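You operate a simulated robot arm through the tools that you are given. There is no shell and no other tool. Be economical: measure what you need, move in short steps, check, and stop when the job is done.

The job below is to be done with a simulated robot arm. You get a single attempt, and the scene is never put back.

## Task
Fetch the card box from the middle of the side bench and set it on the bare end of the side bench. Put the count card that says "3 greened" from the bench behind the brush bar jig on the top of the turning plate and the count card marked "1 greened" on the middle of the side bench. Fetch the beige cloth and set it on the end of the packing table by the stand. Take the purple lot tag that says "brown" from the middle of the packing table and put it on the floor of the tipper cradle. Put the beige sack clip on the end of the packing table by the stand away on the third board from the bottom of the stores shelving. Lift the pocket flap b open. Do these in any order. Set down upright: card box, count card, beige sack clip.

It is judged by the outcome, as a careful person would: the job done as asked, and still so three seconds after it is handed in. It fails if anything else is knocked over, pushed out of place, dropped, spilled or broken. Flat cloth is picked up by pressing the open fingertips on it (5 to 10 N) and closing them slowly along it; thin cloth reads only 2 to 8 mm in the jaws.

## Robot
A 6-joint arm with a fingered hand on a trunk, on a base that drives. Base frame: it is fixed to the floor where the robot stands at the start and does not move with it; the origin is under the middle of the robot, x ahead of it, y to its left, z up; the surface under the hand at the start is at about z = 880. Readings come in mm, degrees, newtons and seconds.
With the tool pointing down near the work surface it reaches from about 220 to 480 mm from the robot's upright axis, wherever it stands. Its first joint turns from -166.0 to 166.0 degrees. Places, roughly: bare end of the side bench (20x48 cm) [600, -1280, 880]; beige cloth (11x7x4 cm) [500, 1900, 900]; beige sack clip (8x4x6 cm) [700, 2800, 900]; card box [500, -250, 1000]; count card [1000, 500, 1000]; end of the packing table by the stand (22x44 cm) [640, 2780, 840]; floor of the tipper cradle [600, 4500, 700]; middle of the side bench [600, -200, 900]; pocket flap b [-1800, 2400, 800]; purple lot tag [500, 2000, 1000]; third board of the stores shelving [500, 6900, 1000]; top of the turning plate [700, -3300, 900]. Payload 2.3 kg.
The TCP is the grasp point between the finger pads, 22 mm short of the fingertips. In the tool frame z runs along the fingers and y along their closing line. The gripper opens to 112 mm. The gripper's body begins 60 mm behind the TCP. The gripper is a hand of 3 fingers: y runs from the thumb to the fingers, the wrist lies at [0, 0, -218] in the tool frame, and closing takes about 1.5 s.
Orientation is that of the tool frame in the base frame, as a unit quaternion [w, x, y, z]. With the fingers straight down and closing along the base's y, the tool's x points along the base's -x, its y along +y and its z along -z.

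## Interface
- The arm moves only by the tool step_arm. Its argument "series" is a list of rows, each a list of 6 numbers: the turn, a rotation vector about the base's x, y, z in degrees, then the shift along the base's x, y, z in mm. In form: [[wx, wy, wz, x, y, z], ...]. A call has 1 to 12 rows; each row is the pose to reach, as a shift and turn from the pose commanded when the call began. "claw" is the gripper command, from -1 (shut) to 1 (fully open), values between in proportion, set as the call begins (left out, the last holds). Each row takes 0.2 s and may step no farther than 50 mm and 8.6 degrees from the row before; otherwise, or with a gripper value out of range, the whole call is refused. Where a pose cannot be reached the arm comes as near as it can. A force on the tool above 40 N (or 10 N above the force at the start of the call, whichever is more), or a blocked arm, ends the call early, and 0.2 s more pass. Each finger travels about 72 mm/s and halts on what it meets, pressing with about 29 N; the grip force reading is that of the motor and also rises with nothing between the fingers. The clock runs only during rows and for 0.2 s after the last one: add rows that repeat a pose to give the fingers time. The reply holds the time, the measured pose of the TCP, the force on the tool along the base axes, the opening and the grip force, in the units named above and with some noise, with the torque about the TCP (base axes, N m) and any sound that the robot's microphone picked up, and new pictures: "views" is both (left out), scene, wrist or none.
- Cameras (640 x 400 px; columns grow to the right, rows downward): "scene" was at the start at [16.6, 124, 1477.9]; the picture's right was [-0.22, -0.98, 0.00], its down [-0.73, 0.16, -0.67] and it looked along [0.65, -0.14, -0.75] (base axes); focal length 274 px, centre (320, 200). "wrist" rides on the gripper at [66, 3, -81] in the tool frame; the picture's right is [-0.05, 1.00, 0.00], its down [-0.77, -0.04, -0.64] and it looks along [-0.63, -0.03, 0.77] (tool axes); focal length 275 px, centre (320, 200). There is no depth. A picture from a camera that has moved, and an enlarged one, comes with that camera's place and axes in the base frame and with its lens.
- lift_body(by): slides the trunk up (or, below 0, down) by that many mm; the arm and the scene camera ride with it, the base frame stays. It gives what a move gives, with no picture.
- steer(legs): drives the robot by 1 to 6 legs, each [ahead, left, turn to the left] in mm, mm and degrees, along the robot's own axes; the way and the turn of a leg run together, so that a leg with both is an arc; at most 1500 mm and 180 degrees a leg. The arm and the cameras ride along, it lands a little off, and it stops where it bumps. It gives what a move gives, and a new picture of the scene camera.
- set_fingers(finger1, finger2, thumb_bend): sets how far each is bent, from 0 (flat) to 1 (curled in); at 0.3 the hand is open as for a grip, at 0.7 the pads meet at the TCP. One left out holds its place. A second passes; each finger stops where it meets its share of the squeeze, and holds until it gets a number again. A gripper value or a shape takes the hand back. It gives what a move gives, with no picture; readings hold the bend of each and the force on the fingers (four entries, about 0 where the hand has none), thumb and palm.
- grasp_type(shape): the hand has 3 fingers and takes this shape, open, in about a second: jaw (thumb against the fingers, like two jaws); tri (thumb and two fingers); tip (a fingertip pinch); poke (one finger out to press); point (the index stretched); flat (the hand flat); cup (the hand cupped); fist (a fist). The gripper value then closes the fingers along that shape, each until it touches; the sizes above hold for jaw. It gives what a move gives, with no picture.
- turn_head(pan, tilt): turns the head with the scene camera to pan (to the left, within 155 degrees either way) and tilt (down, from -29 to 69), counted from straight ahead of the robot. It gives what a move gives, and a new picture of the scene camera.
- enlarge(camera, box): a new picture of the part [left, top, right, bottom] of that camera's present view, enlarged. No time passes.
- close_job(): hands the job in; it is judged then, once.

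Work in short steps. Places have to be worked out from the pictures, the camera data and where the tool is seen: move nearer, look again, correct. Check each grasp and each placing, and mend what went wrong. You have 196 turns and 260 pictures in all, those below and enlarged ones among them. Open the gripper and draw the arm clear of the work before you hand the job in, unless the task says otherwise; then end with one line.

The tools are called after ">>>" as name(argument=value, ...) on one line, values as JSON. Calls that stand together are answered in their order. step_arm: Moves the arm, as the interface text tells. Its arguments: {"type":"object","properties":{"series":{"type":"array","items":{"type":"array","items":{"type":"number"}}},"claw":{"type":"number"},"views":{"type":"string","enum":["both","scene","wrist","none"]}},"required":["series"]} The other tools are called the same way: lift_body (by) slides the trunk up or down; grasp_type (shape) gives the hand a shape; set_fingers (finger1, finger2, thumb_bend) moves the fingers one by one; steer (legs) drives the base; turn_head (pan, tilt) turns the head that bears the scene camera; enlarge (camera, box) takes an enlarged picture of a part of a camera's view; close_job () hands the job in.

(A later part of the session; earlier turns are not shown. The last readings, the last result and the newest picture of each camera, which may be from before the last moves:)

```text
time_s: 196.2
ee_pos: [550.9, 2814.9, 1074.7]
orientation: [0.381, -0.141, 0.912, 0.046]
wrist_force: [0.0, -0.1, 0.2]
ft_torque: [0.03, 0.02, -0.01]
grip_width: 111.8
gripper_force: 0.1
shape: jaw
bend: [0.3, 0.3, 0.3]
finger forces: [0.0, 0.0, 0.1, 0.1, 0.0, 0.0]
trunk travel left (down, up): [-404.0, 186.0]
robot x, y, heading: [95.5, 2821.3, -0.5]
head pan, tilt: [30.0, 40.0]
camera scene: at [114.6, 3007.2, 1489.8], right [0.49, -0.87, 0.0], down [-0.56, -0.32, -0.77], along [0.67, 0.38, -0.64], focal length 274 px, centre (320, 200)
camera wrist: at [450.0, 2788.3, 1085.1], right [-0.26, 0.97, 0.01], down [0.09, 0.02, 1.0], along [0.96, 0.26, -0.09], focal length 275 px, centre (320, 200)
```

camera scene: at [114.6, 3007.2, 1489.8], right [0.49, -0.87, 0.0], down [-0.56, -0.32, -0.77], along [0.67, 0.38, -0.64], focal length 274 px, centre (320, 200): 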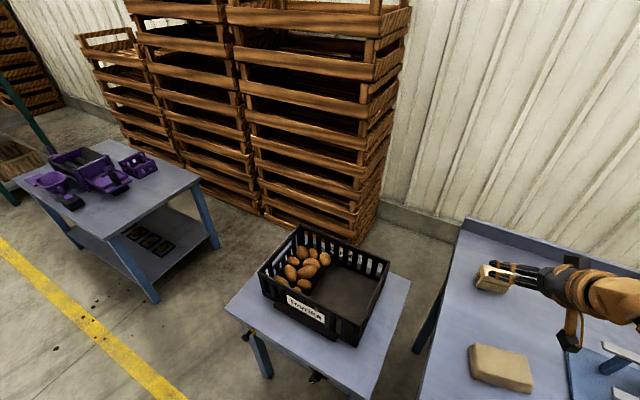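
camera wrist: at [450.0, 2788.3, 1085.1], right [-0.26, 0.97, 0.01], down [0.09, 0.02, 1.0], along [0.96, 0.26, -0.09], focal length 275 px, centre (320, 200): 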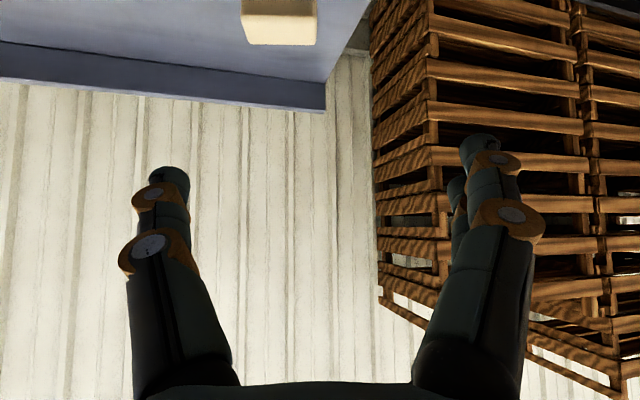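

Hand is tilted 45°. I move to a pre-grasp point 80 mm back along the approach.

>>> step_arm(series=[[0, 0, 0, 30, -4, -35], [0, 0, 0, 55, -8, -70], [0, 0, 0, 75, -10, -105], [0, 0, 0, 82, -12, -141]], views="both")

```text
time_s: 197.2
ee_pos: [650.2, 2809.1, 953.5]
orientation: [0.375, -0.14, 0.915, 0.044]
wrist_force: [-0.4, 0.8, 0.2]
ft_torque: [-0.01, 0.0, -0.04]
grip_width: 111.8
gripper_force: 0.1
shape: jaw
bend: [0.3, 0.3, 0.3]
finger forces: [0.1, 0.0, 0.1, 0.0, 0.1, 0.0]
out of reach, approached as far as the arm can: row 3, 4
trunk travel left (down, up): [-404.0, 186.0]
robot x, y, heading: [96.6, 2822.5, -0.4]
head pan, tilt: [30.0, 40.0]
camera scene: at [115.0, 3007.2, 1489.8], right [0.49, -0.87, 0.0], down [-0.56, -0.32, -0.77], along [0.67, 0.38, -0.64], focal length 274 px, centre (320, 200)
camera wrist: at [550.3, 2784.3, 964.2], right [-0.26, 0.97, 0.01], down [0.1, 0.02, 0.99], along [0.96, 0.26, -0.11], focal length 275 px, centre (320, 200)
```

scene: 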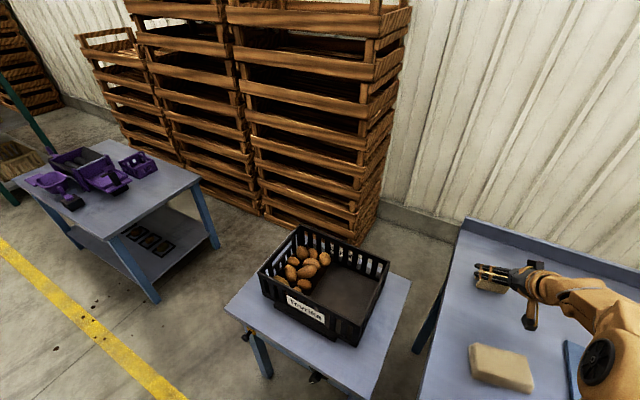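
wrist: 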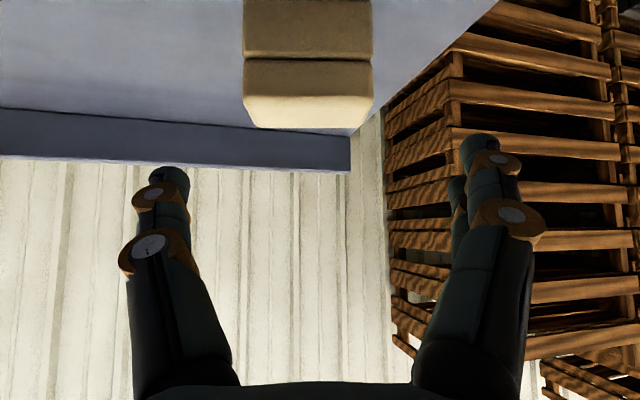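

Clip is centred between the fingers. I advance down-forward towards (694,2814,880).

>>> step_arm(series=[[0, 0, 0, 20, 1, -25], [0, 0, 0, 34, 3, -50], [0, 0, 0, 44, 4, -73], [0, 0, 0, 44, 4, -73]], views="both")

```text
time_s: 198.2
ee_pos: [700.3, 2811.1, 881.7]
orientation: [0.379, -0.141, 0.914, 0.046]
wrist_force: [0.3, -0.4, 0.7]
ft_torque: [-0.02, 0.0, 0.01]
grip_width: 111.8
gripper_force: 0.1
shape: jaw
bend: [0.3, 0.3, 0.3]
finger forces: [0.1, 0.0, 0.0, 0.0, 0.0, 0.0]
out of reach, approached as far as the arm can: row 1, 2, 3, 4
trunk travel left (down, up): [-404.0, 186.0]
robot x, y, heading: [102.1, 2828.1, -0.4]
head pan, tilt: [30.0, 40.0]
camera scene: at [114.1, 3007.3, 1489.8], right [0.49, -0.87, 0.0], down [-0.56, -0.32, -0.77], along [0.67, 0.38, -0.64], focal length 274 px, centre (320, 200)
camera wrist: at [600.1, 2785.0, 892.5], right [-0.26, 0.97, 0.01], down [0.1, 0.02, 0.99], along [0.96, 0.26, -0.1], focal length 275 px, centre (320, 200)
```

scene: 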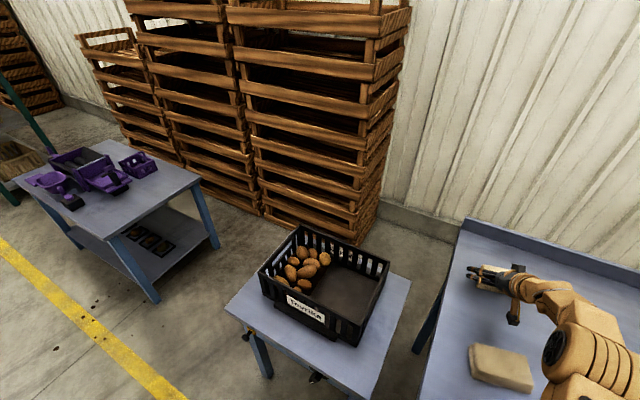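
wrist: 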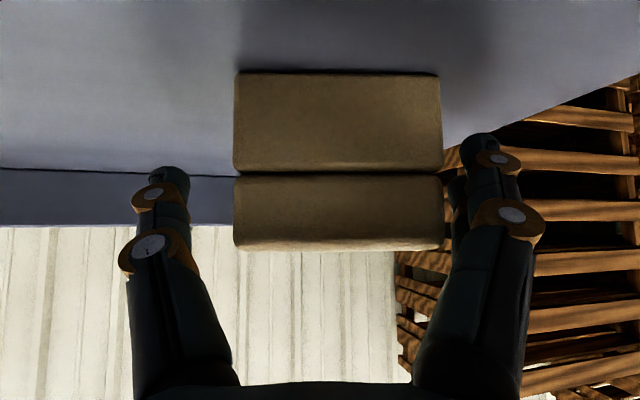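

Clip is between the fingers at mid-height. Close and check the width.

>>> step_arm(series=[[0, 0, 0, 4, 2, 0], [0, 0, 0, 4, 2, 0], [0, 0, 0, 4, 2, 0], [0, 0, 0, 4, 2, 0], [0, 0, 0, 4, 2, 0], [0, 0, 0, 4, 2, 0], [0, 0, 0, 4, 2, 0], [0, 0, 0, 4, 2, 0]], claw=-1, views="wrist")

```text
time_s: 200.0
ee_pos: [704.7, 2813.4, 881.9]
orientation: [0.381, -0.141, 0.913, 0.046]
wrist_force: [0.8, 0.8, 0.1]
ft_torque: [0.03, 0.01, -0.01]
grip_width: 61.4
gripper_force: 29.1
shape: jaw
bend: [0.73, 0.71, 0.7]
finger forces: [13.3, 13.8, 0.1, 0.0, 26.0, 0.0]
trunk travel left (down, up): [-404.0, 186.0]
robot x, y, heading: [98.3, 2820.8, -0.4]
head pan, tilt: [30.0, 40.0]
camera wrist: at [604.2, 2787.2, 892.2], right [-0.26, 0.97, 0.01], down [0.09, 0.02, 1.0], along [0.96, 0.26, -0.09], focal length 275 px, centre (320, 200)
```

wrist: 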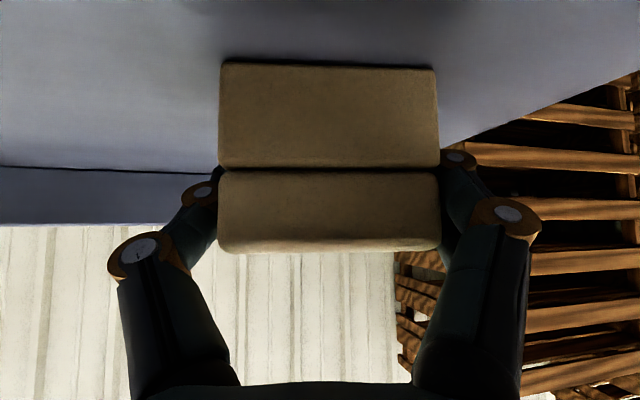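

Gripped at 61 mm. Lift slowly.

>>> step_arm(series=[[0, 0, 0, 0, 0, 20], [0, 0, 0, 0, 0, 50], [0, 0, 0, -5, 0, 90], [0, 0, 0, -15, 0, 130]], views="wrist")

```text
time_s: 201.0
ee_pos: [687.7, 2813.1, 1010.5]
orientation: [0.381, -0.141, 0.913, 0.046]
wrist_force: [-0.5, 0.4, -0.1]
ft_torque: [-0.01, -0.01, 0.02]
grip_width: 61.3
gripper_force: 29.4
shape: jaw
bend: [0.73, 0.71, 0.7]
finger forces: [14.4, 13.8, 0.0, 0.1, 26.1, 0.0]
trunk travel left (down, up): [-404.0, 186.0]
robot x, y, heading: [99.0, 2823.8, -0.3]
head pan, tilt: [30.0, 40.0]
camera wrist: at [586.9, 2787.6, 1020.1], right [-0.26, 0.97, 0.01], down [0.09, 0.02, 1.0], along [0.96, 0.26, -0.1], focal length 275 px, centre (320, 200)
```

wrist: 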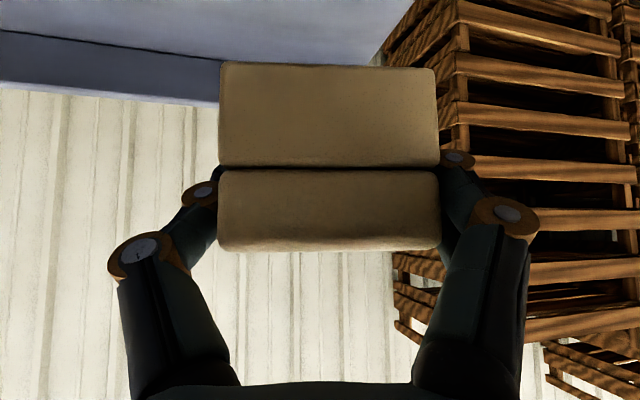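

Clip held firmly. Back off and drive left towards the shelving, with a look on the way.

>>> steer(legs=[[-340, 0, 0.4], [0, 1500, 0], [0, 1200, 0]])

>>> turn_head(pan=50, tilt=25)

```text
time_s: 215.9
ee_pos: [343.1, 5512.3, 1009.1]
orientation: [0.38, -0.146, 0.912, 0.048]
wrist_force: [-1.0, -0.1, -0.3]
ft_torque: [0.02, -0.02, -0.01]
grip_width: 61.2
gripper_force: 29.4
shape: jaw
bend: [0.73, 0.71, 0.7]
finger forces: [14.5, 13.8, 0.1, 0.1, 26.1, 0.1]
trunk travel left (down, up): [-404.0, 186.0]
robot x, y, heading: [-244.9, 5513.3, 0.4]
head pan, tilt: [30.0, 40.0]
camera scene: at [-231.5, 5699.8, 1489.7], right [0.5, -0.86, 0.0], down [-0.56, -0.32, -0.77], along [0.66, 0.39, -0.64], focal length 274 px, centre (320, 200)
```

scene: 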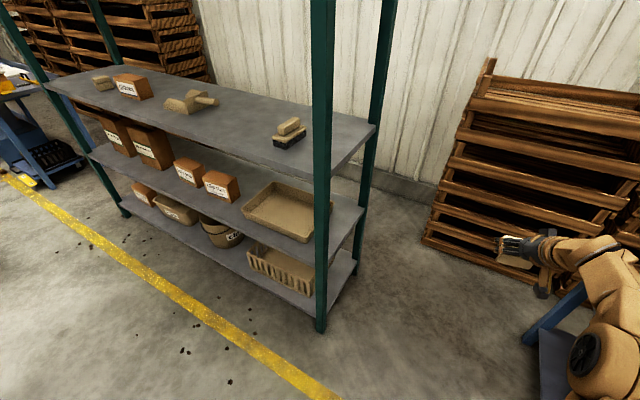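

```text
time_s: 216.8
ee_pos: [343.6, 5512.6, 1009.2]
orientation: [0.38, -0.146, 0.912, 0.048]
wrist_force: [-0.1, 0.1, 0.4]
ft_torque: [-0.02, 0.0, 0.01]
grip_width: 61.1
gripper_force: 29.4
shape: jaw
bend: [0.73, 0.71, 0.7]
finger forces: [14.4, 13.8, 0.1, 0.1, 26.1, 0.0]
trunk travel left (down, up): [-404.0, 186.0]
robot x, y, heading: [-243.5, 5516.6, 0.1]
head pan, tilt: [50.0, 25.0]
camera scene: at [-245.9, 5727.6, 1513.0], right [0.77, -0.64, 0.0], down [-0.27, -0.33, -0.91], along [0.58, 0.7, -0.42], focal length 274 px, centre (320, 200)
```

scene: 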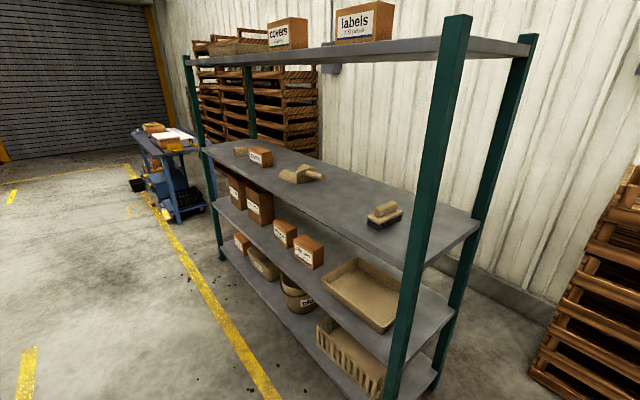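

The third board (with brush and boxes) is at z≈1000, front edge x≈350–390. Free spot around y≈6550. I lift the trunk 160 and drive there.

>>> lift_body(by=160)

>>> steer(legs=[[0, 1030, 0]])

>>> turn_head(pan=20, tilt=35)

```text
time_s: 218.6
ee_pos: [343.0, 5512.5, 1169.5]
orientation: [0.379, -0.146, 0.912, 0.048]
wrist_force: [0.7, -0.4, -1.8]
ft_torque: [-0.02, 0.01, 0.01]
grip_width: 61.0
gripper_force: 28.9
shape: jaw
bend: [0.73, 0.71, 0.7]
finger forces: [14.4, 13.8, 0.0, 0.0, 26.0, 0.1]
trunk travel left (down, up): [-564.0, 26.0]
robot x, y, heading: [-241.4, 5514.2, 0.2]
head pan, tilt: [50.0, 25.0]
```

```text
time_s: 221.5
ee_pos: [338.9, 5970.0, 1168.2]
orientation: [0.38, -0.148, 0.912, 0.044]
wrist_force: [-4.3, -12.3, 0.5]
ft_torque: [0.04, 0.01, 0.1]
grip_width: 58.1
gripper_force: 28.8
shape: jaw
bend: [0.73, 0.73, 0.7]
finger forces: [11.6, 35.8, 0.0, 0.0, 33.7, 0.0]
trunk travel left (down, up): [-564.0, 26.0]
robot x, y, heading: [-252.9, 5978.8, 0.8]
head pan, tilt: [50.0, 25.0]
stopped in leg 1: the force on the tool passed its limit at 59 N (the readings are from after the stop); the commanded pose is now the measured one
camera scene: at [-253.5, 6186.8, 1673.8], right [0.77, -0.63, 0.0], down [-0.27, -0.32, -0.91], along [0.57, 0.7, -0.42], focal length 274 px, centre (320, 200)
```

scene: 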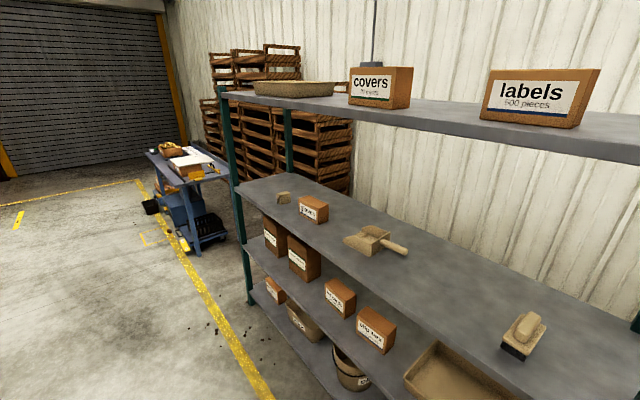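

```text
time_s: 222.4
ee_pos: [339.6, 5972.6, 1169.1]
orientation: [0.38, -0.15, 0.912, 0.047]
wrist_force: [-5.2, -18.0, -1.0]
ft_torque: [-0.02, 0.03, 0.17]
grip_width: 58.3
gripper_force: 29.2
shape: jaw
bend: [0.73, 0.73, 0.7]
finger forces: [10.8, 42.3, 0.0, 0.1, 34.7, 0.1]
trunk travel left (down, up): [-564.0, 26.0]
robot x, y, heading: [-250.9, 5979.4, 0.9]
head pan, tilt: [20.0, 35.0]
camera scene: at [-229.6, 6145.0, 1658.1], right [0.35, -0.94, 0.0], down [-0.54, -0.2, -0.82], along [0.77, 0.29, -0.57], focal length 274 px, centre (320, 200)
```

scene: 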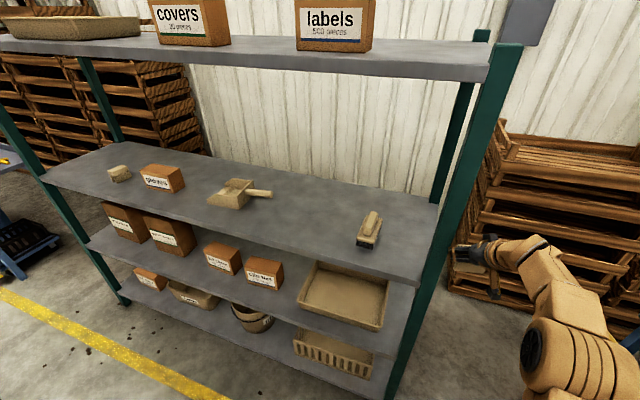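

The hand met the shelf's right post — the front is nearer than I judged. Back away right, then look at the clip in hand.

>>> steer(legs=[[0, -90, 0], [-200, 0, -0.8]])

>>> step_arm(series=[[0, 0, 0, 0, 0, 0]], views="wrist")

```text
time_s: 224.8
ee_pos: [138.4, 5879.0, 1167.8]
orientation: [0.379, -0.145, 0.913, 0.042]
wrist_force: [-0.4, -1.0, -0.5]
ft_torque: [0.02, -0.03, -0.03]
grip_width: 60.4
gripper_force: 28.9
shape: jaw
bend: [0.73, 0.72, 0.7]
finger forces: [13.4, 15.0, 0.1, 0.1, 27.9, 0.0]
trunk travel left (down, up): [-564.0, 26.0]
robot x, y, heading: [-452.4, 5889.7, 0.2]
head pan, tilt: [20.0, 35.0]
camera scene: at [-427.7, 6061.3, 1657.3], right [0.34, -0.94, 0.0], down [-0.54, -0.2, -0.82], along [0.77, 0.28, -0.57], focal length 274 px, centre (320, 200)
```

scene: 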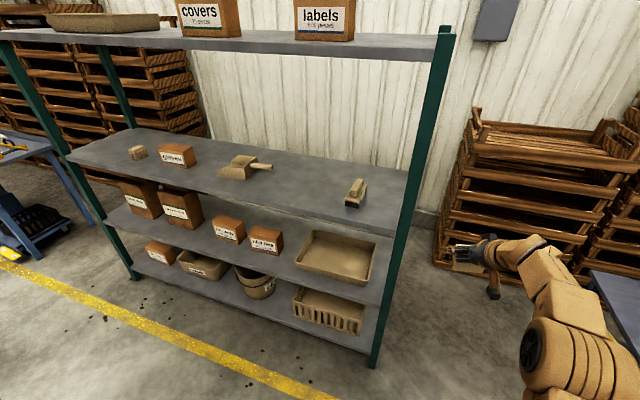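

```text
time_s: 225.2
ee_pos: [138.6, 5879.8, 1167.9]
orientation: [0.38, -0.145, 0.913, 0.043]
wrist_force: [-0.2, 0.4, -0.2]
ft_torque: [0.0, 0.02, 0.01]
grip_width: 59.8
gripper_force: 28.8
shape: jaw
bend: [0.73, 0.72, 0.7]
finger forces: [13.5, 15.0, 0.1, 0.0, 27.7, 0.0]
trunk travel left (down, up): [-564.0, 26.0]
robot x, y, heading: [-452.2, 5891.8, 0.2]
head pan, tilt: [20.0, 35.0]
camera wrist: at [38.4, 5852.8, 1178.4], right [-0.26, 0.96, 0.0], down [0.1, 0.03, 1.0], along [0.96, 0.26, -0.1], focal length 275 px, centre (320, 200)
```

wrist: 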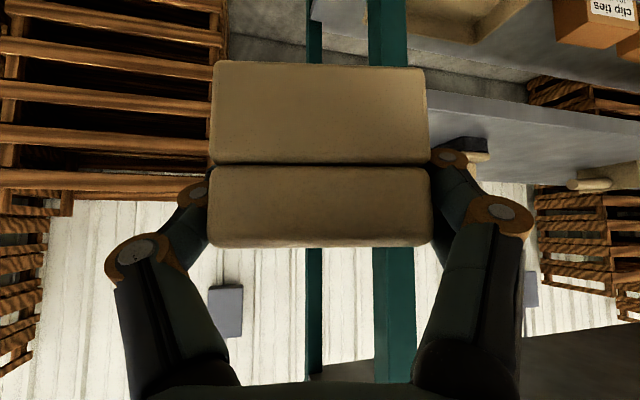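

Clip still level in the hand; shelf front ≈x 360, right post y≈6030, third board z≈1000–1040. Drive left clear of the post, then ahead to the free stretch.

>>> steer(legs=[[0, 680, 0], [220, 0, 0]])

>>> step_arm(series=[[0, 0, 0, 0, 0, 0]], views="wrist")

```text
time_s: 230.2
ee_pos: [354.4, 6551.6, 1167.8]
orientation: [0.379, -0.143, 0.913, 0.041]
wrist_force: [-0.3, 0.4, -0.7]
ft_torque: [0.01, 0.0, -0.01]
grip_width: 60.1
gripper_force: 29.2
shape: jaw
bend: [0.73, 0.72, 0.7]
finger forces: [13.4, 15.0, 0.1, 0.0, 27.8, 0.0]
trunk travel left (down, up): [-564.0, 26.0]
robot x, y, heading: [-234.8, 6562.8, -0.2]
head pan, tilt: [20.0, 35.0]
camera scene: at [-209.5, 6735.5, 1657.3], right [0.34, -0.94, 0.0], down [-0.54, -0.19, -0.82], along [0.77, 0.28, -0.57], focal length 274 px, centre (320, 200)
```

scene: 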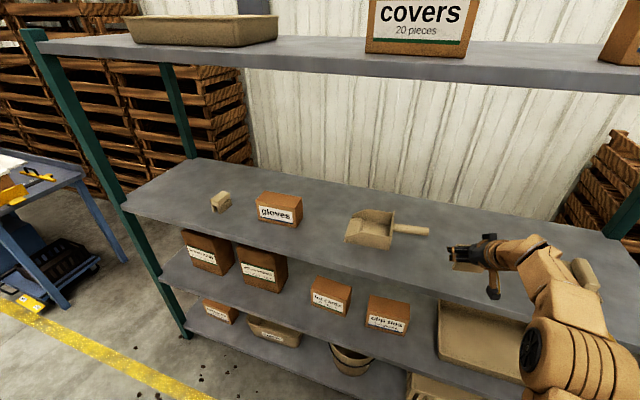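

```text
time_s: 230.6
ee_pos: [355.2, 6551.0, 1168.7]
orientation: [0.379, -0.143, 0.914, 0.042]
wrist_force: [0.3, 1.0, -1.3]
ft_torque: [-0.04, -0.02, -0.01]
grip_width: 60.3
gripper_force: 28.9
shape: jaw
bend: [0.73, 0.72, 0.7]
finger forces: [13.3, 15.2, 0.0, 0.1, 27.8, 0.1]
trunk travel left (down, up): [-564.0, 26.0]
robot x, y, heading: [-231.6, 6564.5, -0.3]
head pan, tilt: [20.0, 35.0]
camera wrist: at [253.9, 6525.1, 1178.7], right [-0.26, 0.97, 0.0], down [0.1, 0.03, 1.0], along [0.96, 0.26, -0.1], focal length 275 px, centre (320, 200)
```

wrist: 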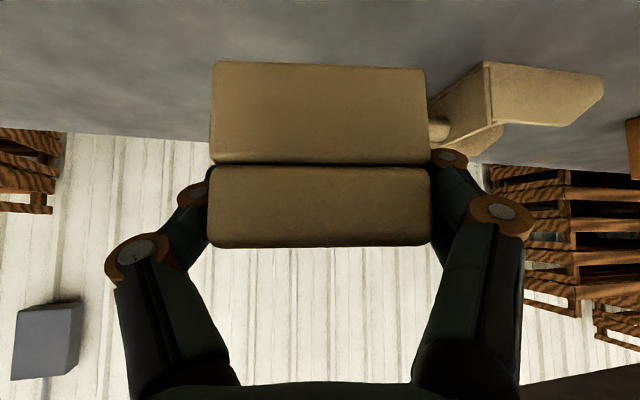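

The scoop is at x≈595, clear of my spot (≈(445,6535)). Move ahead and lower to TCP 1095.

>>> steer(legs=[[90, -25, 0]])

>>> step_arm(series=[[0, 0, 0, 3, 0, -25], [0, 0, 0, 6, 0, -50], [0, 0, 0, 9, 0, -70]], views="both")

```text
time_s: 231.7
ee_pos: [445.2, 6526.1, 1168.4]
orientation: [0.38, -0.143, 0.913, 0.042]
wrist_force: [0.7, -0.5, -0.7]
ft_torque: [0.01, -0.01, -0.02]
grip_width: 60.1
gripper_force: 28.7
shape: jaw
bend: [0.73, 0.72, 0.7]
finger forces: [13.4, 15.0, 0.1, 0.0, 27.8, 0.1]
trunk travel left (down, up): [-564.0, 26.0]
robot x, y, heading: [-145.8, 6542.5, -0.1]
head pan, tilt: [20.0, 35.0]
camera scene: at [-119.9, 6709.7, 1657.3], right [0.34, -0.94, 0.0], down [-0.54, -0.2, -0.82], along [0.77, 0.28, -0.57], focal length 274 px, centre (320, 200)
```

scene: 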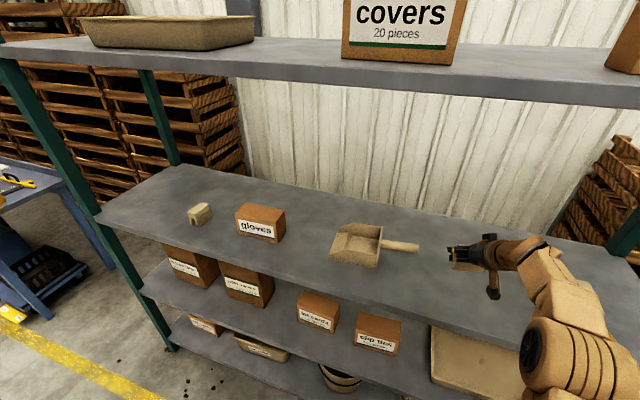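

```text
time_s: 232.5
ee_pos: [453.0, 6525.4, 1096.2]
orientation: [0.38, -0.143, 0.913, 0.041]
wrist_force: [0.6, 0.1, -0.7]
ft_torque: [0.02, 0.0, 0.01]
grip_width: 60.2
gripper_force: 29.2
shape: jaw
bend: [0.73, 0.72, 0.7]
finger forces: [13.3, 15.4, 0.0, 0.1, 27.2, 0.1]
trunk travel left (down, up): [-564.0, 26.0]
robot x, y, heading: [-142.7, 6535.9, -0.2]
head pan, tilt: [20.0, 35.0]
camera scene: at [-120.4, 6710.0, 1657.3], right [0.34, -0.94, 0.0], down [-0.54, -0.2, -0.82], along [0.77, 0.28, -0.57], focal length 274 px, centre (320, 200)
camera wrist: at [352.7, 6499.8, 1106.9], right [-0.26, 0.97, 0.0], down [0.1, 0.03, 1.0], along [0.96, 0.26, -0.1], focal length 275 px, centre (320, 200)
```

scene: 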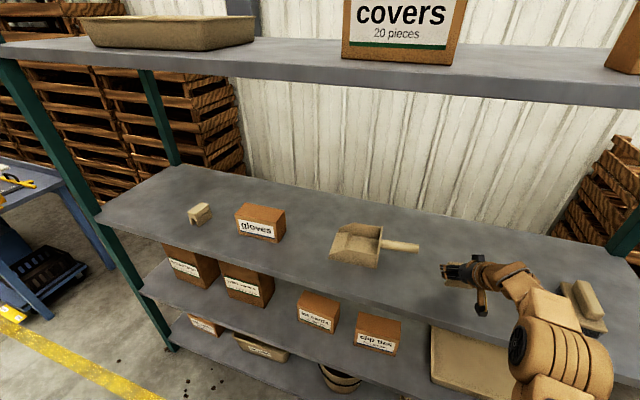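
wrist: 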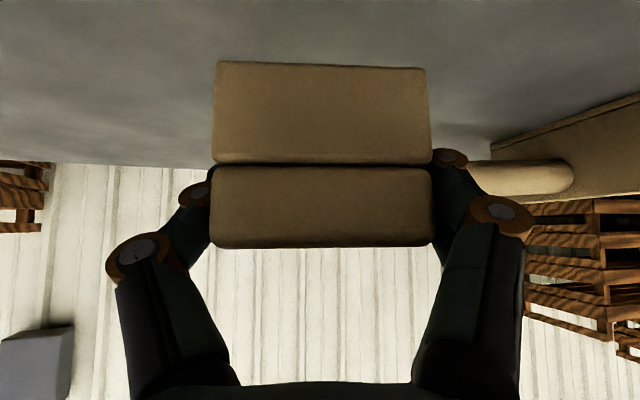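

Lower further in small steps.

>>> step_arm(series=[[0, 0, 0, 1, 0, -10], [0, 0, 0, 2, 0, -20], [0, 0, 0, 2, 0, -28], [0, 0, 0, 2, 0, -28]], views="wrist")

```text
time_s: 233.5
ee_pos: [454.8, 6525.1, 1069.8]
orientation: [0.38, -0.143, 0.913, 0.04]
wrist_force: [0.0, 0.0, 0.3]
ft_torque: [-0.01, -0.02, 0.03]
grip_width: 58.9
gripper_force: 29.3
shape: jaw
bend: [0.75, 0.72, 0.7]
finger forces: [16.0, 15.0, 0.0, 0.0, 27.3, 0.1]
trunk travel left (down, up): [-564.0, 26.0]
robot x, y, heading: [-146.8, 6541.2, -0.4]
head pan, tilt: [20.0, 35.0]
camera wrist: at [354.6, 6500.4, 1080.2], right [-0.26, 0.97, 0.0], down [0.1, 0.03, 1.0], along [0.96, 0.26, -0.1], focal length 275 px, centre (320, 200)
```

wrist: 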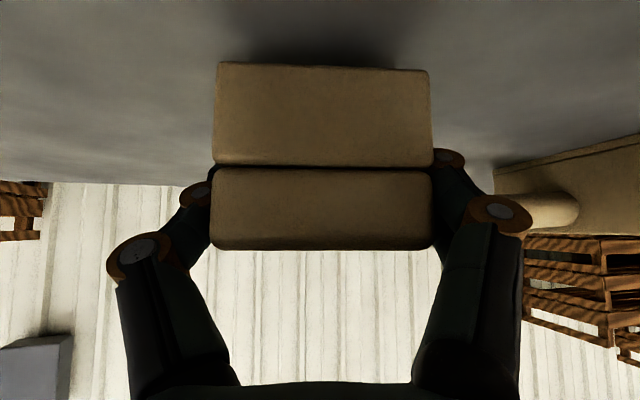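

A shadow right under the clip; continue a few mm at a time.

>>> step_arm(series=[[0, 0, 0, 0, 0, -4], [0, 0, 0, 0, 0, -8], [0, 0, 0, 0, 0, -8]], views="none")

>>> step_arm(series=[[0, 0, 0, 0, 0, -4], [0, 0, 0, 0, 0, -8], [0, 0, 0, 0, 0, -8]], views="wrist")

```text
time_s: 234.3
ee_pos: [454.4, 6526.0, 1062.7]
orientation: [0.38, -0.144, 0.913, 0.041]
wrist_force: [0.1, 0.4, 0.8]
ft_torque: [-0.03, 0.03, 0.03]
grip_width: 58.8
gripper_force: 29.4
shape: jaw
bend: [0.75, 0.72, 0.7]
finger forces: [16.5, 15.2, 0.0, 0.0, 27.3, 0.1]
trunk travel left (down, up): [-564.0, 26.0]
robot x, y, heading: [-142.9, 6536.5, -0.3]
head pan, tilt: [20.0, 35.0]
```

```text
time_s: 235.1
ee_pos: [453.7, 6525.3, 1057.7]
orientation: [0.382, -0.144, 0.912, 0.041]
wrist_force: [9.4, 1.2, 38.5]
ft_torque: [0.21, -0.21, -0.16]
grip_width: 58.2
gripper_force: 28.8
shape: jaw
bend: [0.77, 0.72, 0.7]
finger forces: [22.3, 15.3, 0.1, 0.0, 29.0, 0.0]
trunk travel left (down, up): [-564.0, 26.0]
robot x, y, heading: [-144.8, 6535.0, -0.1]
head pan, tilt: [20.0, 35.0]
camera wrist: at [352.6, 6499.9, 1067.5], right [-0.26, 0.97, 0.0], down [0.09, 0.03, 1.0], along [0.96, 0.26, -0.09], focal length 275 px, centre (320, 200)
```

wrist: 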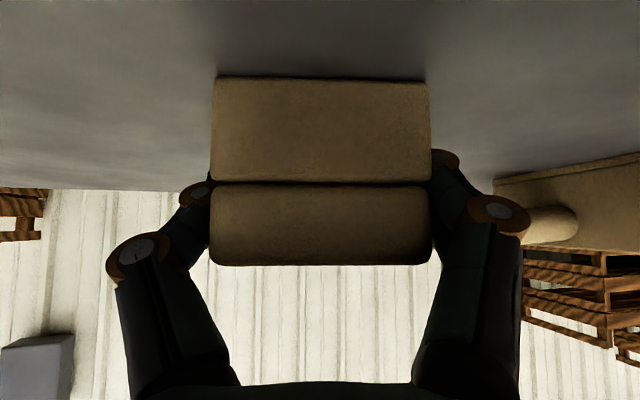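

Contact with the board. Relieve 2 mm, open, then withdraw up and back.

>>> step_arm(series=[[0, 0, 0, 0, 0, 3], [0, 0, 0, 0, 0, 3]], views="none")

>>> step_arm(series=[[0, 0, 0, 0, 0, 0], [0, 0, 0, 0, 0, 0], [0, 0, 0, 0, 0, 0], [0, 0, 0, 0, 0, 0], [0, 0, 0, 0, 0, 0], [0, 0, 0, 0, 0, 0], [0, 0, 0, 0, 0, 0], [0, 0, 0, 0, 0, 25], [0, 0, 0, 0, 0, 60], [0, 0, 0, -10, 0, 100], [0, 0, 0, -20, 0, 130]], claw=1, views="wrist")

>>> steer(legs=[[-300, 0, 0.2]])

```text
time_s: 235.7
ee_pos: [453.1, 6526.0, 1057.2]
orientation: [0.381, -0.143, 0.913, 0.041]
wrist_force: [8.0, -0.7, 28.5]
ft_torque: [-0.01, -0.16, -0.1]
grip_width: 57.7
gripper_force: 28.8
shape: jaw
bend: [0.77, 0.72, 0.7]
finger forces: [25.1, 15.3, 0.0, 0.0, 29.1, 0.1]
trunk travel left (down, up): [-564.0, 26.0]
robot x, y, heading: [-144.7, 6537.7, -0.0]
head pan, tilt: [20.0, 35.0]
```

```text
time_s: 238.1
ee_pos: [435.5, 6528.7, 1187.6]
orientation: [0.379, -0.143, 0.913, 0.041]
wrist_force: [-0.7, 0.5, -0.4]
ft_torque: [0.05, -0.03, 0.0]
grip_width: 111.8
gripper_force: 0.0
shape: jaw
bend: [0.3, 0.3, 0.3]
finger forces: [0.0, 0.0, 0.1, 0.1, 0.1, 0.0]
trunk travel left (down, up): [-564.0, 26.0]
robot x, y, heading: [-146.1, 6537.6, -0.1]
head pan, tilt: [20.0, 35.0]
camera wrist: at [336.1, 6501.9, 1198.1], right [-0.26, 0.97, 0.0], down [0.1, 0.03, 1.0], along [0.96, 0.26, -0.1], focal length 275 px, centre (320, 200)
```

wrist: 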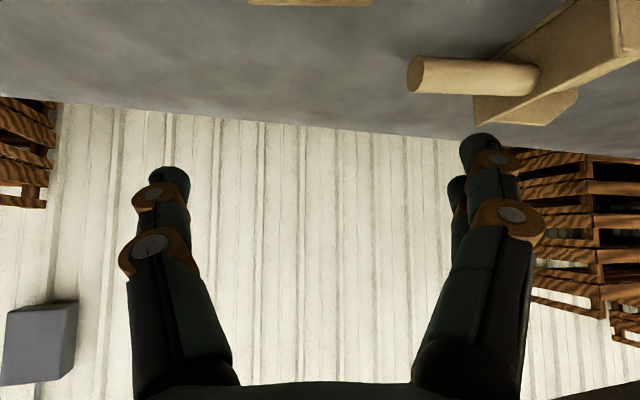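

```text
time_s: 240.1
ee_pos: [139.6, 6530.0, 1187.6]
orientation: [0.38, -0.143, 0.913, 0.042]
wrist_force: [0.4, 0.1, -0.2]
ft_torque: [0.03, 0.01, 0.0]
grip_width: 111.9
gripper_force: 0.1
shape: jaw
bend: [0.3, 0.3, 0.3]
finger forces: [0.1, 0.1, 0.1, 0.0, 0.0, 0.0]
trunk travel left (down, up): [-564.0, 26.0]
robot x, y, heading: [-441.1, 6540.9, 0.2]
head pan, tilt: [20.0, 35.0]
camera scene: at [-419.0, 6710.3, 1657.3], right [0.34, -0.94, 0.0], down [-0.54, -0.2, -0.82], along [0.77, 0.28, -0.57], focal length 274 px, centre (320, 200)
```

scene: 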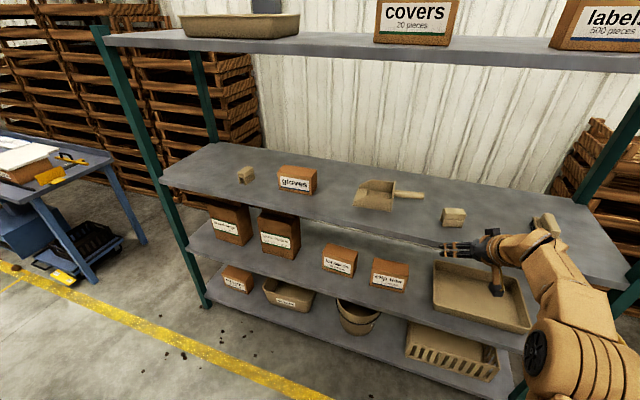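

Clip stands upright on the third board. Now untilt the hand, lower the trunk and drive back to the packing table for the brown tag.

>>> step_arm(series=[[-2, 7.5, 0, -20, 0, 0], [-4, 15, 0, -40, 0, 0], [-6, 22.5, 0, -70, 0, 0], [-8, 30, 0, -110, 0, 0], [-10, 37, 0, -150, 0, 0], [-11.5, 44.5, 0, -190, 0, 0]], views="none")

>>> step_arm(series=[[0, 0, -8, 0, 0, 0], [0, 0, -16, 0, 0, 0]], views="none")

>>> lift_body(by=-160)

>>> steer(legs=[[180, 0, 0], [0, -1500, 0], [0, -700, 0]])

>>> turn_head(pan=15, tilt=45)

```text
time_s: 241.5
ee_pos: [-51.9, 6528.1, 1185.6]
orientation: [-0.011, -0.154, 0.988, 0.003]
wrist_force: [0.6, -0.2, 0.6]
ft_torque: [-0.02, -0.01, 0.0]
grip_width: 112.1
gripper_force: 0.0
shape: jaw
bend: [0.3, 0.3, 0.3]
finger forces: [0.0, 0.0, 0.0, 0.0, 0.0, 0.0]
trunk travel left (down, up): [-564.0, 26.0]
robot x, y, heading: [-440.1, 6538.6, -0.1]
head pan, tilt: [20.0, 35.0]
```

```text
time_s: 242.1
ee_pos: [-50.5, 6528.9, 1186.9]
orientation: [-0.009, -0.014, 1.0, 0.005]
wrist_force: [-0.3, 0.2, 0.5]
ft_torque: [-0.02, -0.01, -0.02]
grip_width: 112.0
gripper_force: 0.1
shape: jaw
bend: [0.3, 0.3, 0.3]
finger forces: [0.0, 0.0, 0.1, 0.1, 0.0, 0.0]
trunk travel left (down, up): [-564.0, 26.0]
robot x, y, heading: [-442.0, 6537.0, -0.1]
head pan, tilt: [20.0, 35.0]
```

```text
time_s: 243.9
ee_pos: [-50.3, 6529.2, 1025.9]
orientation: [-0.01, -0.015, 1.0, 0.005]
wrist_force: [-0.1, -0.3, 0.2]
ft_torque: [-0.01, 0.03, 0.02]
grip_width: 111.8
gripper_force: 0.1
shape: jaw
bend: [0.3, 0.3, 0.3]
finger forces: [0.0, 0.1, 0.0, 0.0, 0.0, 0.1]
trunk travel left (down, up): [-404.0, 186.0]
robot x, y, heading: [-441.8, 6537.7, -0.0]
head pan, tilt: [20.0, 35.0]
```

```text
time_s: 256.1
ee_pos: [152.6, 4284.8, 1026.5]
orientation: [-0.009, -0.024, 1.0, 0.005]
wrist_force: [0.7, -0.6, 0.5]
ft_torque: [0.01, -0.01, 0.02]
grip_width: 112.0
gripper_force: 0.1
shape: jaw
bend: [0.3, 0.3, 0.3]
finger forces: [0.0, 0.1, 0.0, 0.1, 0.0, 0.0]
trunk travel left (down, up): [-404.0, 186.0]
robot x, y, heading: [-233.9, 4290.7, 0.8]
head pan, tilt: [20.0, 35.0]
camera scene: at [-217.4, 4460.9, 1497.4], right [0.36, -0.93, 0.0], down [-0.54, -0.2, -0.82], along [0.77, 0.29, -0.57], focal length 274 px, centre (320, 200)
```

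scene: 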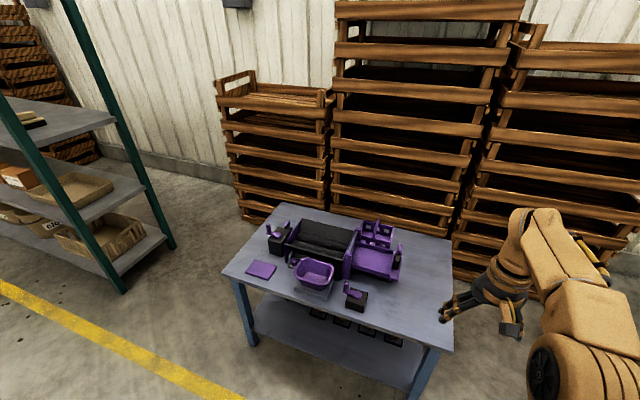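

```text
time_s: 256.9
ee_pos: [153.0, 4284.9, 1026.5]
orientation: [-0.01, -0.024, 1.0, 0.005]
wrist_force: [-0.8, -0.4, 0.5]
ft_torque: [0.02, -0.02, -0.04]
grip_width: 112.3
gripper_force: 0.0
shape: jaw
bend: [0.3, 0.3, 0.3]
finger forces: [0.0, 0.0, 0.0, 0.0, 0.1, 0.0]
trunk travel left (down, up): [-404.0, 186.0]
robot x, y, heading: [-239.1, 4289.0, 0.8]
head pan, tilt: [15.0, 45.0]
camera scene: at [-221.4, 4452.2, 1482.6], right [0.27, -0.96, 0.0], down [-0.68, -0.19, -0.71], along [0.68, 0.19, -0.71], focal length 274 px, centre (320, 200)
```

scene: 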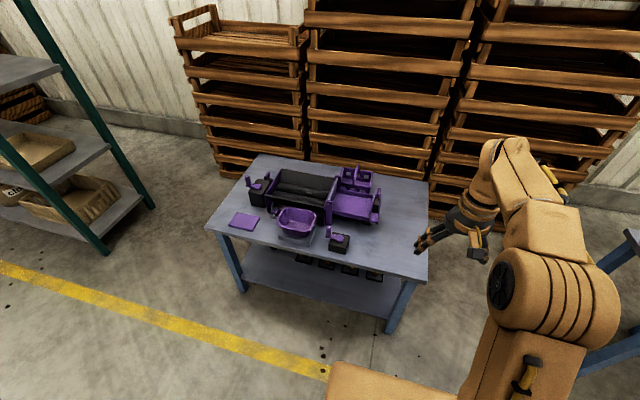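

>>> enlarge(camera="scene", box=[200, 145, 440, 285])

```text
2.67 times, centred on (320, 215) of scene
camera zoom: at [-221.4, 4452.2, 1482.6], right [0.27, -0.96, 0.0], down [-0.68, -0.19, -0.71], along [0.68, 0.19, -0.71], focal length 730 px, centre (320, 160)
```

zoom: 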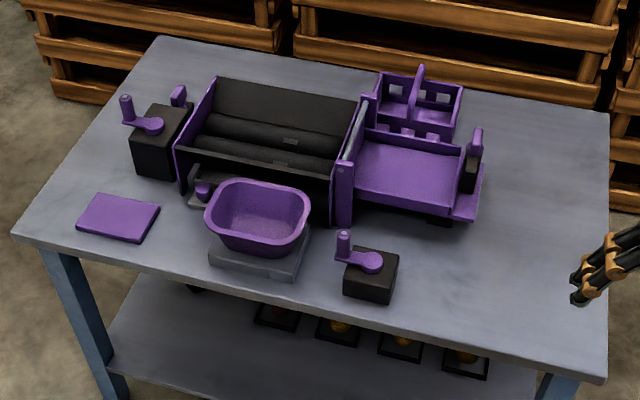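

The tipper cradle is the purple open tray at about (490,4520). Now fetch the brown tag at ~(511,2132).

>>> steer(legs=[[0, -1500, -0.8], [0, -655, 0], [320, 0, 0]])

>>> step_arm(series=[[0, 0, 0, -10, 0, 30]], views="wrist")

```text
time_s: 269.2
ee_pos: [474.2, 2114.4, 1025.3]
orientation: [-0.01, -0.003, 1.0, 0.005]
wrist_force: [0.0, 0.5, 0.5]
ft_torque: [0.0, 0.04, 0.01]
grip_width: 111.8
gripper_force: 0.1
shape: jaw
bend: [0.3, 0.3, 0.3]
finger forces: [0.0, 0.0, 0.0, 0.0, 0.0, 0.0]
trunk travel left (down, up): [-404.0, 186.0]
robot x, y, heading: [84.1, 2133.4, -1.5]
head pan, tilt: [15.0, 45.0]
camera scene: at [106.1, 2295.7, 1482.5], right [0.24, -0.97, 0.0], down [-0.69, -0.17, -0.71], along [0.69, 0.17, -0.71], focal length 274 px, centre (320, 200)
```

scene: 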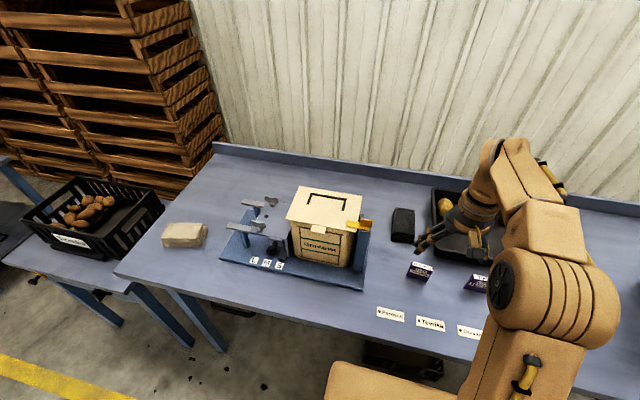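

```text
time_s: 269.6
ee_pos: [462.7, 2113.8, 1055.9]
orientation: [-0.01, -0.003, 1.0, 0.006]
wrist_force: [-0.6, -0.4, 0.1]
ft_torque: [0.0, 0.01, 0.0]
grip_width: 111.8
gripper_force: 0.0
shape: jaw
bend: [0.3, 0.3, 0.3]
finger forces: [0.0, 0.0, 0.0, 0.0, 0.1, 0.0]
trunk travel left (down, up): [-404.0, 186.0]
robot x, y, heading: [83.1, 2132.7, -1.3]
head pan, tilt: [15.0, 45.0]
camera wrist: at [396.9, 2115.9, 1137.8], right [0.04, 1.0, 0.01], down [0.78, -0.04, 0.62], along [0.62, -0.02, -0.78], focal length 275 px, centre (320, 200)
```

wrist: 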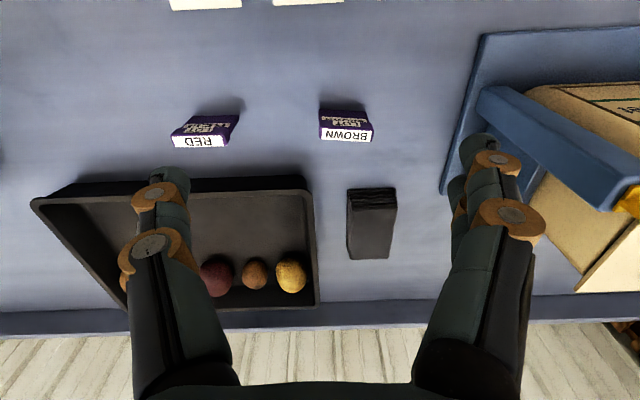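

Enlarge the brown tag for its geometry.

>>> enlarge(camera="wrist", box=[290, 80, 410, 160])

```text
5.00 times, centred on (350, 120) of wrist
camera zoom: at [396.9, 2115.9, 1137.8], right [0.04, 1.0, 0.01], down [0.78, -0.04, 0.62], along [0.62, -0.02, -0.78], focal length 1376 px, centre (170, 600)
```

zoom: 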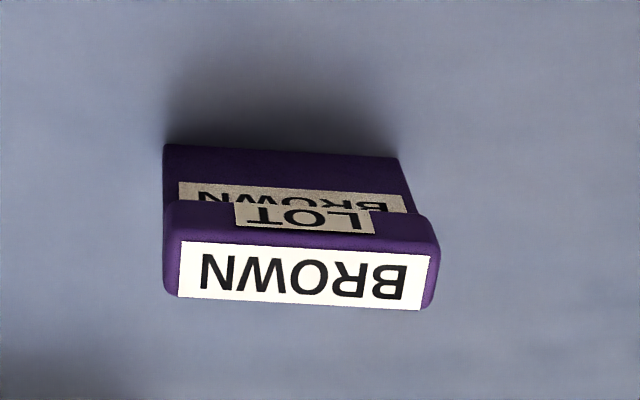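

Tag: 52 wide (y), ~13 thick (x), top z≈888, centre (514,2139), yaw −5°. I turn the hand −95° so it closes across its thickness.

>>> step_arm(series=[[0, 0, -8, 5, 3, 0], [0, 0, -16, 10, 6, 0], [0, 0, -24, 15, 9, 0], [0, 0, -32, 20, 12, 0], [0, 0, -40, 25, 15, 0], [0, 0, -48, 30, 18, 0], [0, 0, -56, 35, 20, 0], [0, 0, -64, 40, 22, 0], [0, 0, -72, 45, 24, -10], [0, 0, -80, 51, 25, -20], [0, 0, -88, 51, 25, -40], [0, 0, -95, 51, 25, -60]], claw=0.25, views="wrist")

```text
time_s: 272.2
ee_pos: [513.4, 2140.7, 994.6]
orientation: [-0.002, 0.735, 0.677, 0.011]
wrist_force: [0.1, 0.7, 0.3]
ft_torque: [-0.04, 0.01, -0.02]
grip_width: 70.4
gripper_force: 0.1
shape: jaw
bend: [0.71, 0.71, 0.69]
finger forces: [0.1, 0.0, 0.0, 0.0, 0.0, 0.1]
trunk travel left (down, up): [-404.0, 186.0]
robot x, y, heading: [80.4, 2136.5, -1.4]
head pan, tilt: [15.0, 45.0]
camera wrist: at [521.2, 2204.9, 1076.8], right [0.99, -0.13, 0.01], down [-0.11, -0.78, 0.62], along [-0.07, -0.62, -0.78], focal length 275 px, centre (320, 200)
```

wrist: 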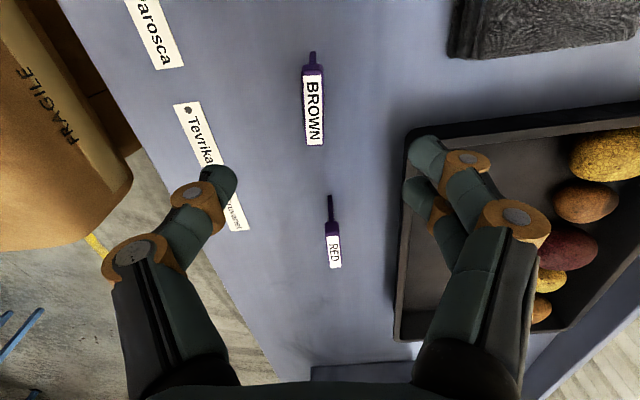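

Nearly centred. Descend to 874 and close.

>>> step_arm(series=[[0, 0, 0, -3, -4, -40], [0, 0, 0, -3, -4, -80], [0, 0, 0, -3, -4, -110], [0, 0, 0, -3, -4, -120], [0, 0, 0, -3, -4, -120]], views="wrist")

>>> step_arm(series=[[0, 0, 0, 0, 0, 0], [0, 0, 0, 0, 0, 0], [0, 0, 0, 0, 0, 0], [0, 0, 0, 0, 0, 0], [0, 0, 0, 0, 0, 0], [0, 0, 0, 0, 0, 0], [0, 0, 0, 0, 0, 0]], claw=-1, views="wrist")

```text
time_s: 273.4
ee_pos: [508.5, 2136.7, 874.1]
orientation: [-0.003, 0.735, 0.678, 0.011]
wrist_force: [0.1, -1.1, 0.0]
ft_torque: [-0.01, -0.02, 0.01]
grip_width: 70.1
gripper_force: 0.1
shape: jaw
bend: [0.71, 0.71, 0.69]
finger forces: [0.0, 0.1, 0.0, 0.0, 0.0, 0.1]
trunk travel left (down, up): [-404.0, 186.0]
robot x, y, heading: [83.0, 2136.7, -1.4]
head pan, tilt: [15.0, 45.0]
camera wrist: at [516.7, 2201.0, 957.2], right [0.99, -0.13, 0.01], down [-0.11, -0.78, 0.62], along [-0.07, -0.62, -0.78], focal length 275 px, centre (320, 200)
```

wrist: 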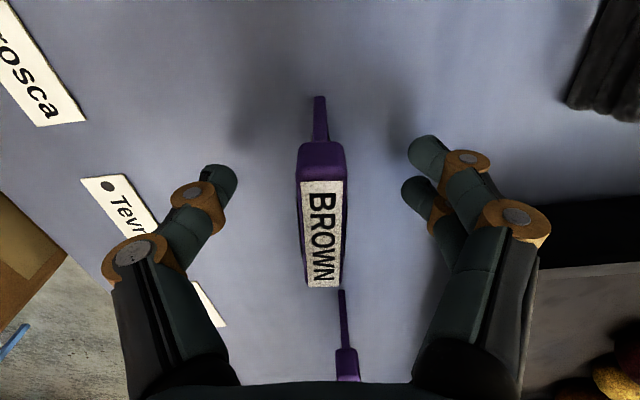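

```text
time_s: 275.0
ee_pos: [509.9, 2136.7, 875.7]
orientation: [-0.003, 0.735, 0.678, 0.01]
wrist_force: [-0.7, 0.2, -1.0]
ft_torque: [-0.02, -0.01, -0.03]
grip_width: 0.0
gripper_force: 29.3
shape: jaw
bend: [0.7, 0.7, 0.7]
finger forces: [13.0, 13.0, 0.1, 0.1, 25.8, 0.0]
trunk travel left (down, up): [-404.0, 186.0]
robot x, y, heading: [82.2, 2137.1, -1.3]
head pan, tilt: [15.0, 45.0]
camera wrist: at [516.7, 2201.0, 957.5], right [0.99, -0.13, 0.01], down [-0.11, -0.78, 0.62], along [-0.07, -0.62, -0.78], focal length 275 px, centre (320, 200)
```

wrist: 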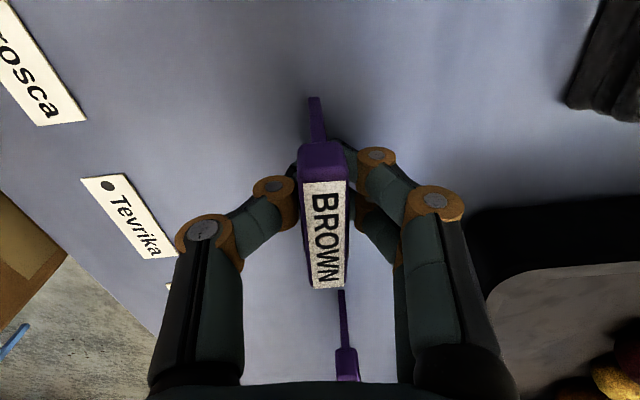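

The fingers closed on the thin body beneath the head. Lift and check.

>>> step_arm(series=[[0, 0, 0, 0, 0, 30], [0, 0, 0, 0, 0, 75], [0, 0, 0, -20, 0, 120], [0, 0, 0, -50, 0, 160]], views="wrist")

```text
time_s: 276.0
ee_pos: [460.1, 2137.6, 1037.2]
orientation: [-0.002, 0.735, 0.678, 0.011]
wrist_force: [0.1, -0.8, -0.4]
ft_torque: [0.02, -0.01, 0.02]
grip_width: 0.0
gripper_force: 28.5
shape: jaw
bend: [0.7, 0.7, 0.71]
finger forces: [13.1, 13.2, 0.1, 0.0, 26.3, 0.1]
trunk travel left (down, up): [-404.0, 186.0]
robot x, y, heading: [81.8, 2132.7, -1.3]
head pan, tilt: [15.0, 45.0]
camera wrist: at [467.2, 2201.8, 1118.8], right [0.99, -0.13, 0.01], down [-0.11, -0.78, 0.62], along [-0.07, -0.62, -0.78], focal length 275 px, centre (320, 200)
```

wrist: 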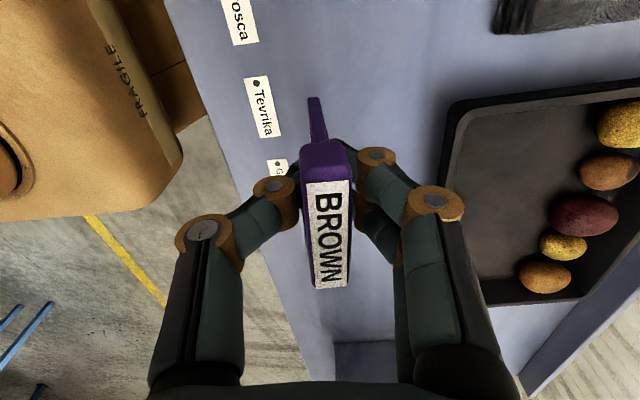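

Tag held. Drive to the cradle table, stopping short of its front.

>>> steer(legs=[[-310, 0, 1.3], [0, 1500, 0], [0, 880, 0], [170, 0, 0]])

>>> step_arm(series=[[0, 0, 0, 0, 0, 0]], views="wrist")

```text
time_s: 290.4
ee_pos: [338.5, 4497.7, 1035.3]
orientation: [-0.003, 0.731, 0.682, 0.011]
wrist_force: [0.0, 0.1, -1.1]
ft_torque: [0.01, -0.03, 0.0]
grip_width: 0.0
gripper_force: 29.4
shape: jaw
bend: [0.7, 0.7, 0.71]
finger forces: [13.1, 13.1, 0.0, 0.1, 26.3, 0.1]
trunk travel left (down, up): [-404.0, 186.0]
robot x, y, heading: [-41.3, 4490.7, -0.4]
head pan, tilt: [15.0, 45.0]
camera scene: at [-19.0, 4653.0, 1482.5], right [0.25, -0.97, 0.0], down [-0.69, -0.18, -0.71], along [0.68, 0.18, -0.71], focal length 274 px, centre (320, 200)
```

scene: 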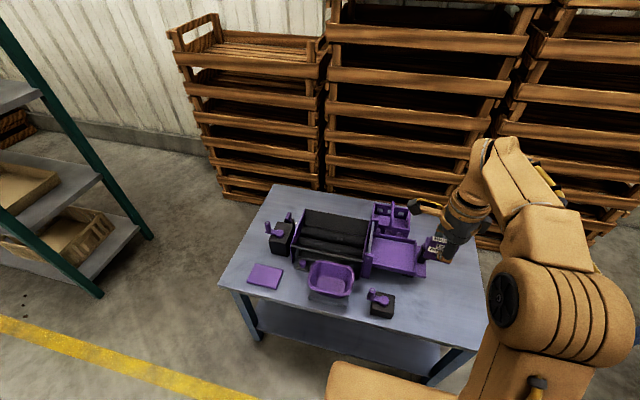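

```text
time_s: 290.8
ee_pos: [337.1, 4498.2, 1035.8]
orientation: [-0.002, 0.73, 0.683, 0.011]
wrist_force: [1.0, 0.2, -0.5]
ft_torque: [0.01, 0.03, 0.03]
grip_width: 0.1
gripper_force: 28.8
shape: jaw
bend: [0.7, 0.7, 0.71]
finger forces: [13.2, 13.2, 0.0, 0.1, 26.3, 0.1]
trunk travel left (down, up): [-404.0, 186.0]
robot x, y, heading: [-37.3, 4492.5, -0.7]
head pan, tilt: [15.0, 45.0]
camera wrist: at [344.1, 4563.7, 1118.0], right [0.99, -0.12, 0.01], down [-0.1, -0.78, 0.62], along [-0.06, -0.62, -0.78], focal length 275 px, centre (320, 200)
```

wrist: 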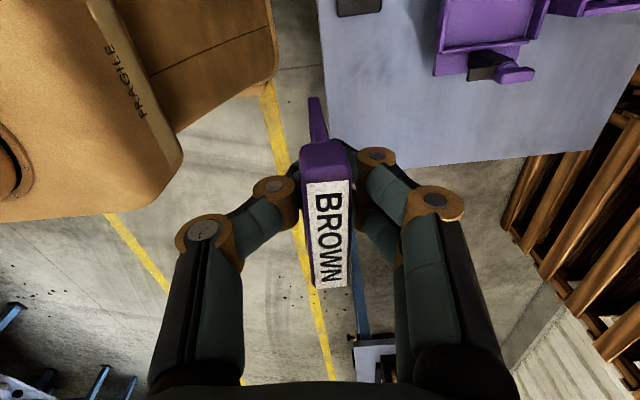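

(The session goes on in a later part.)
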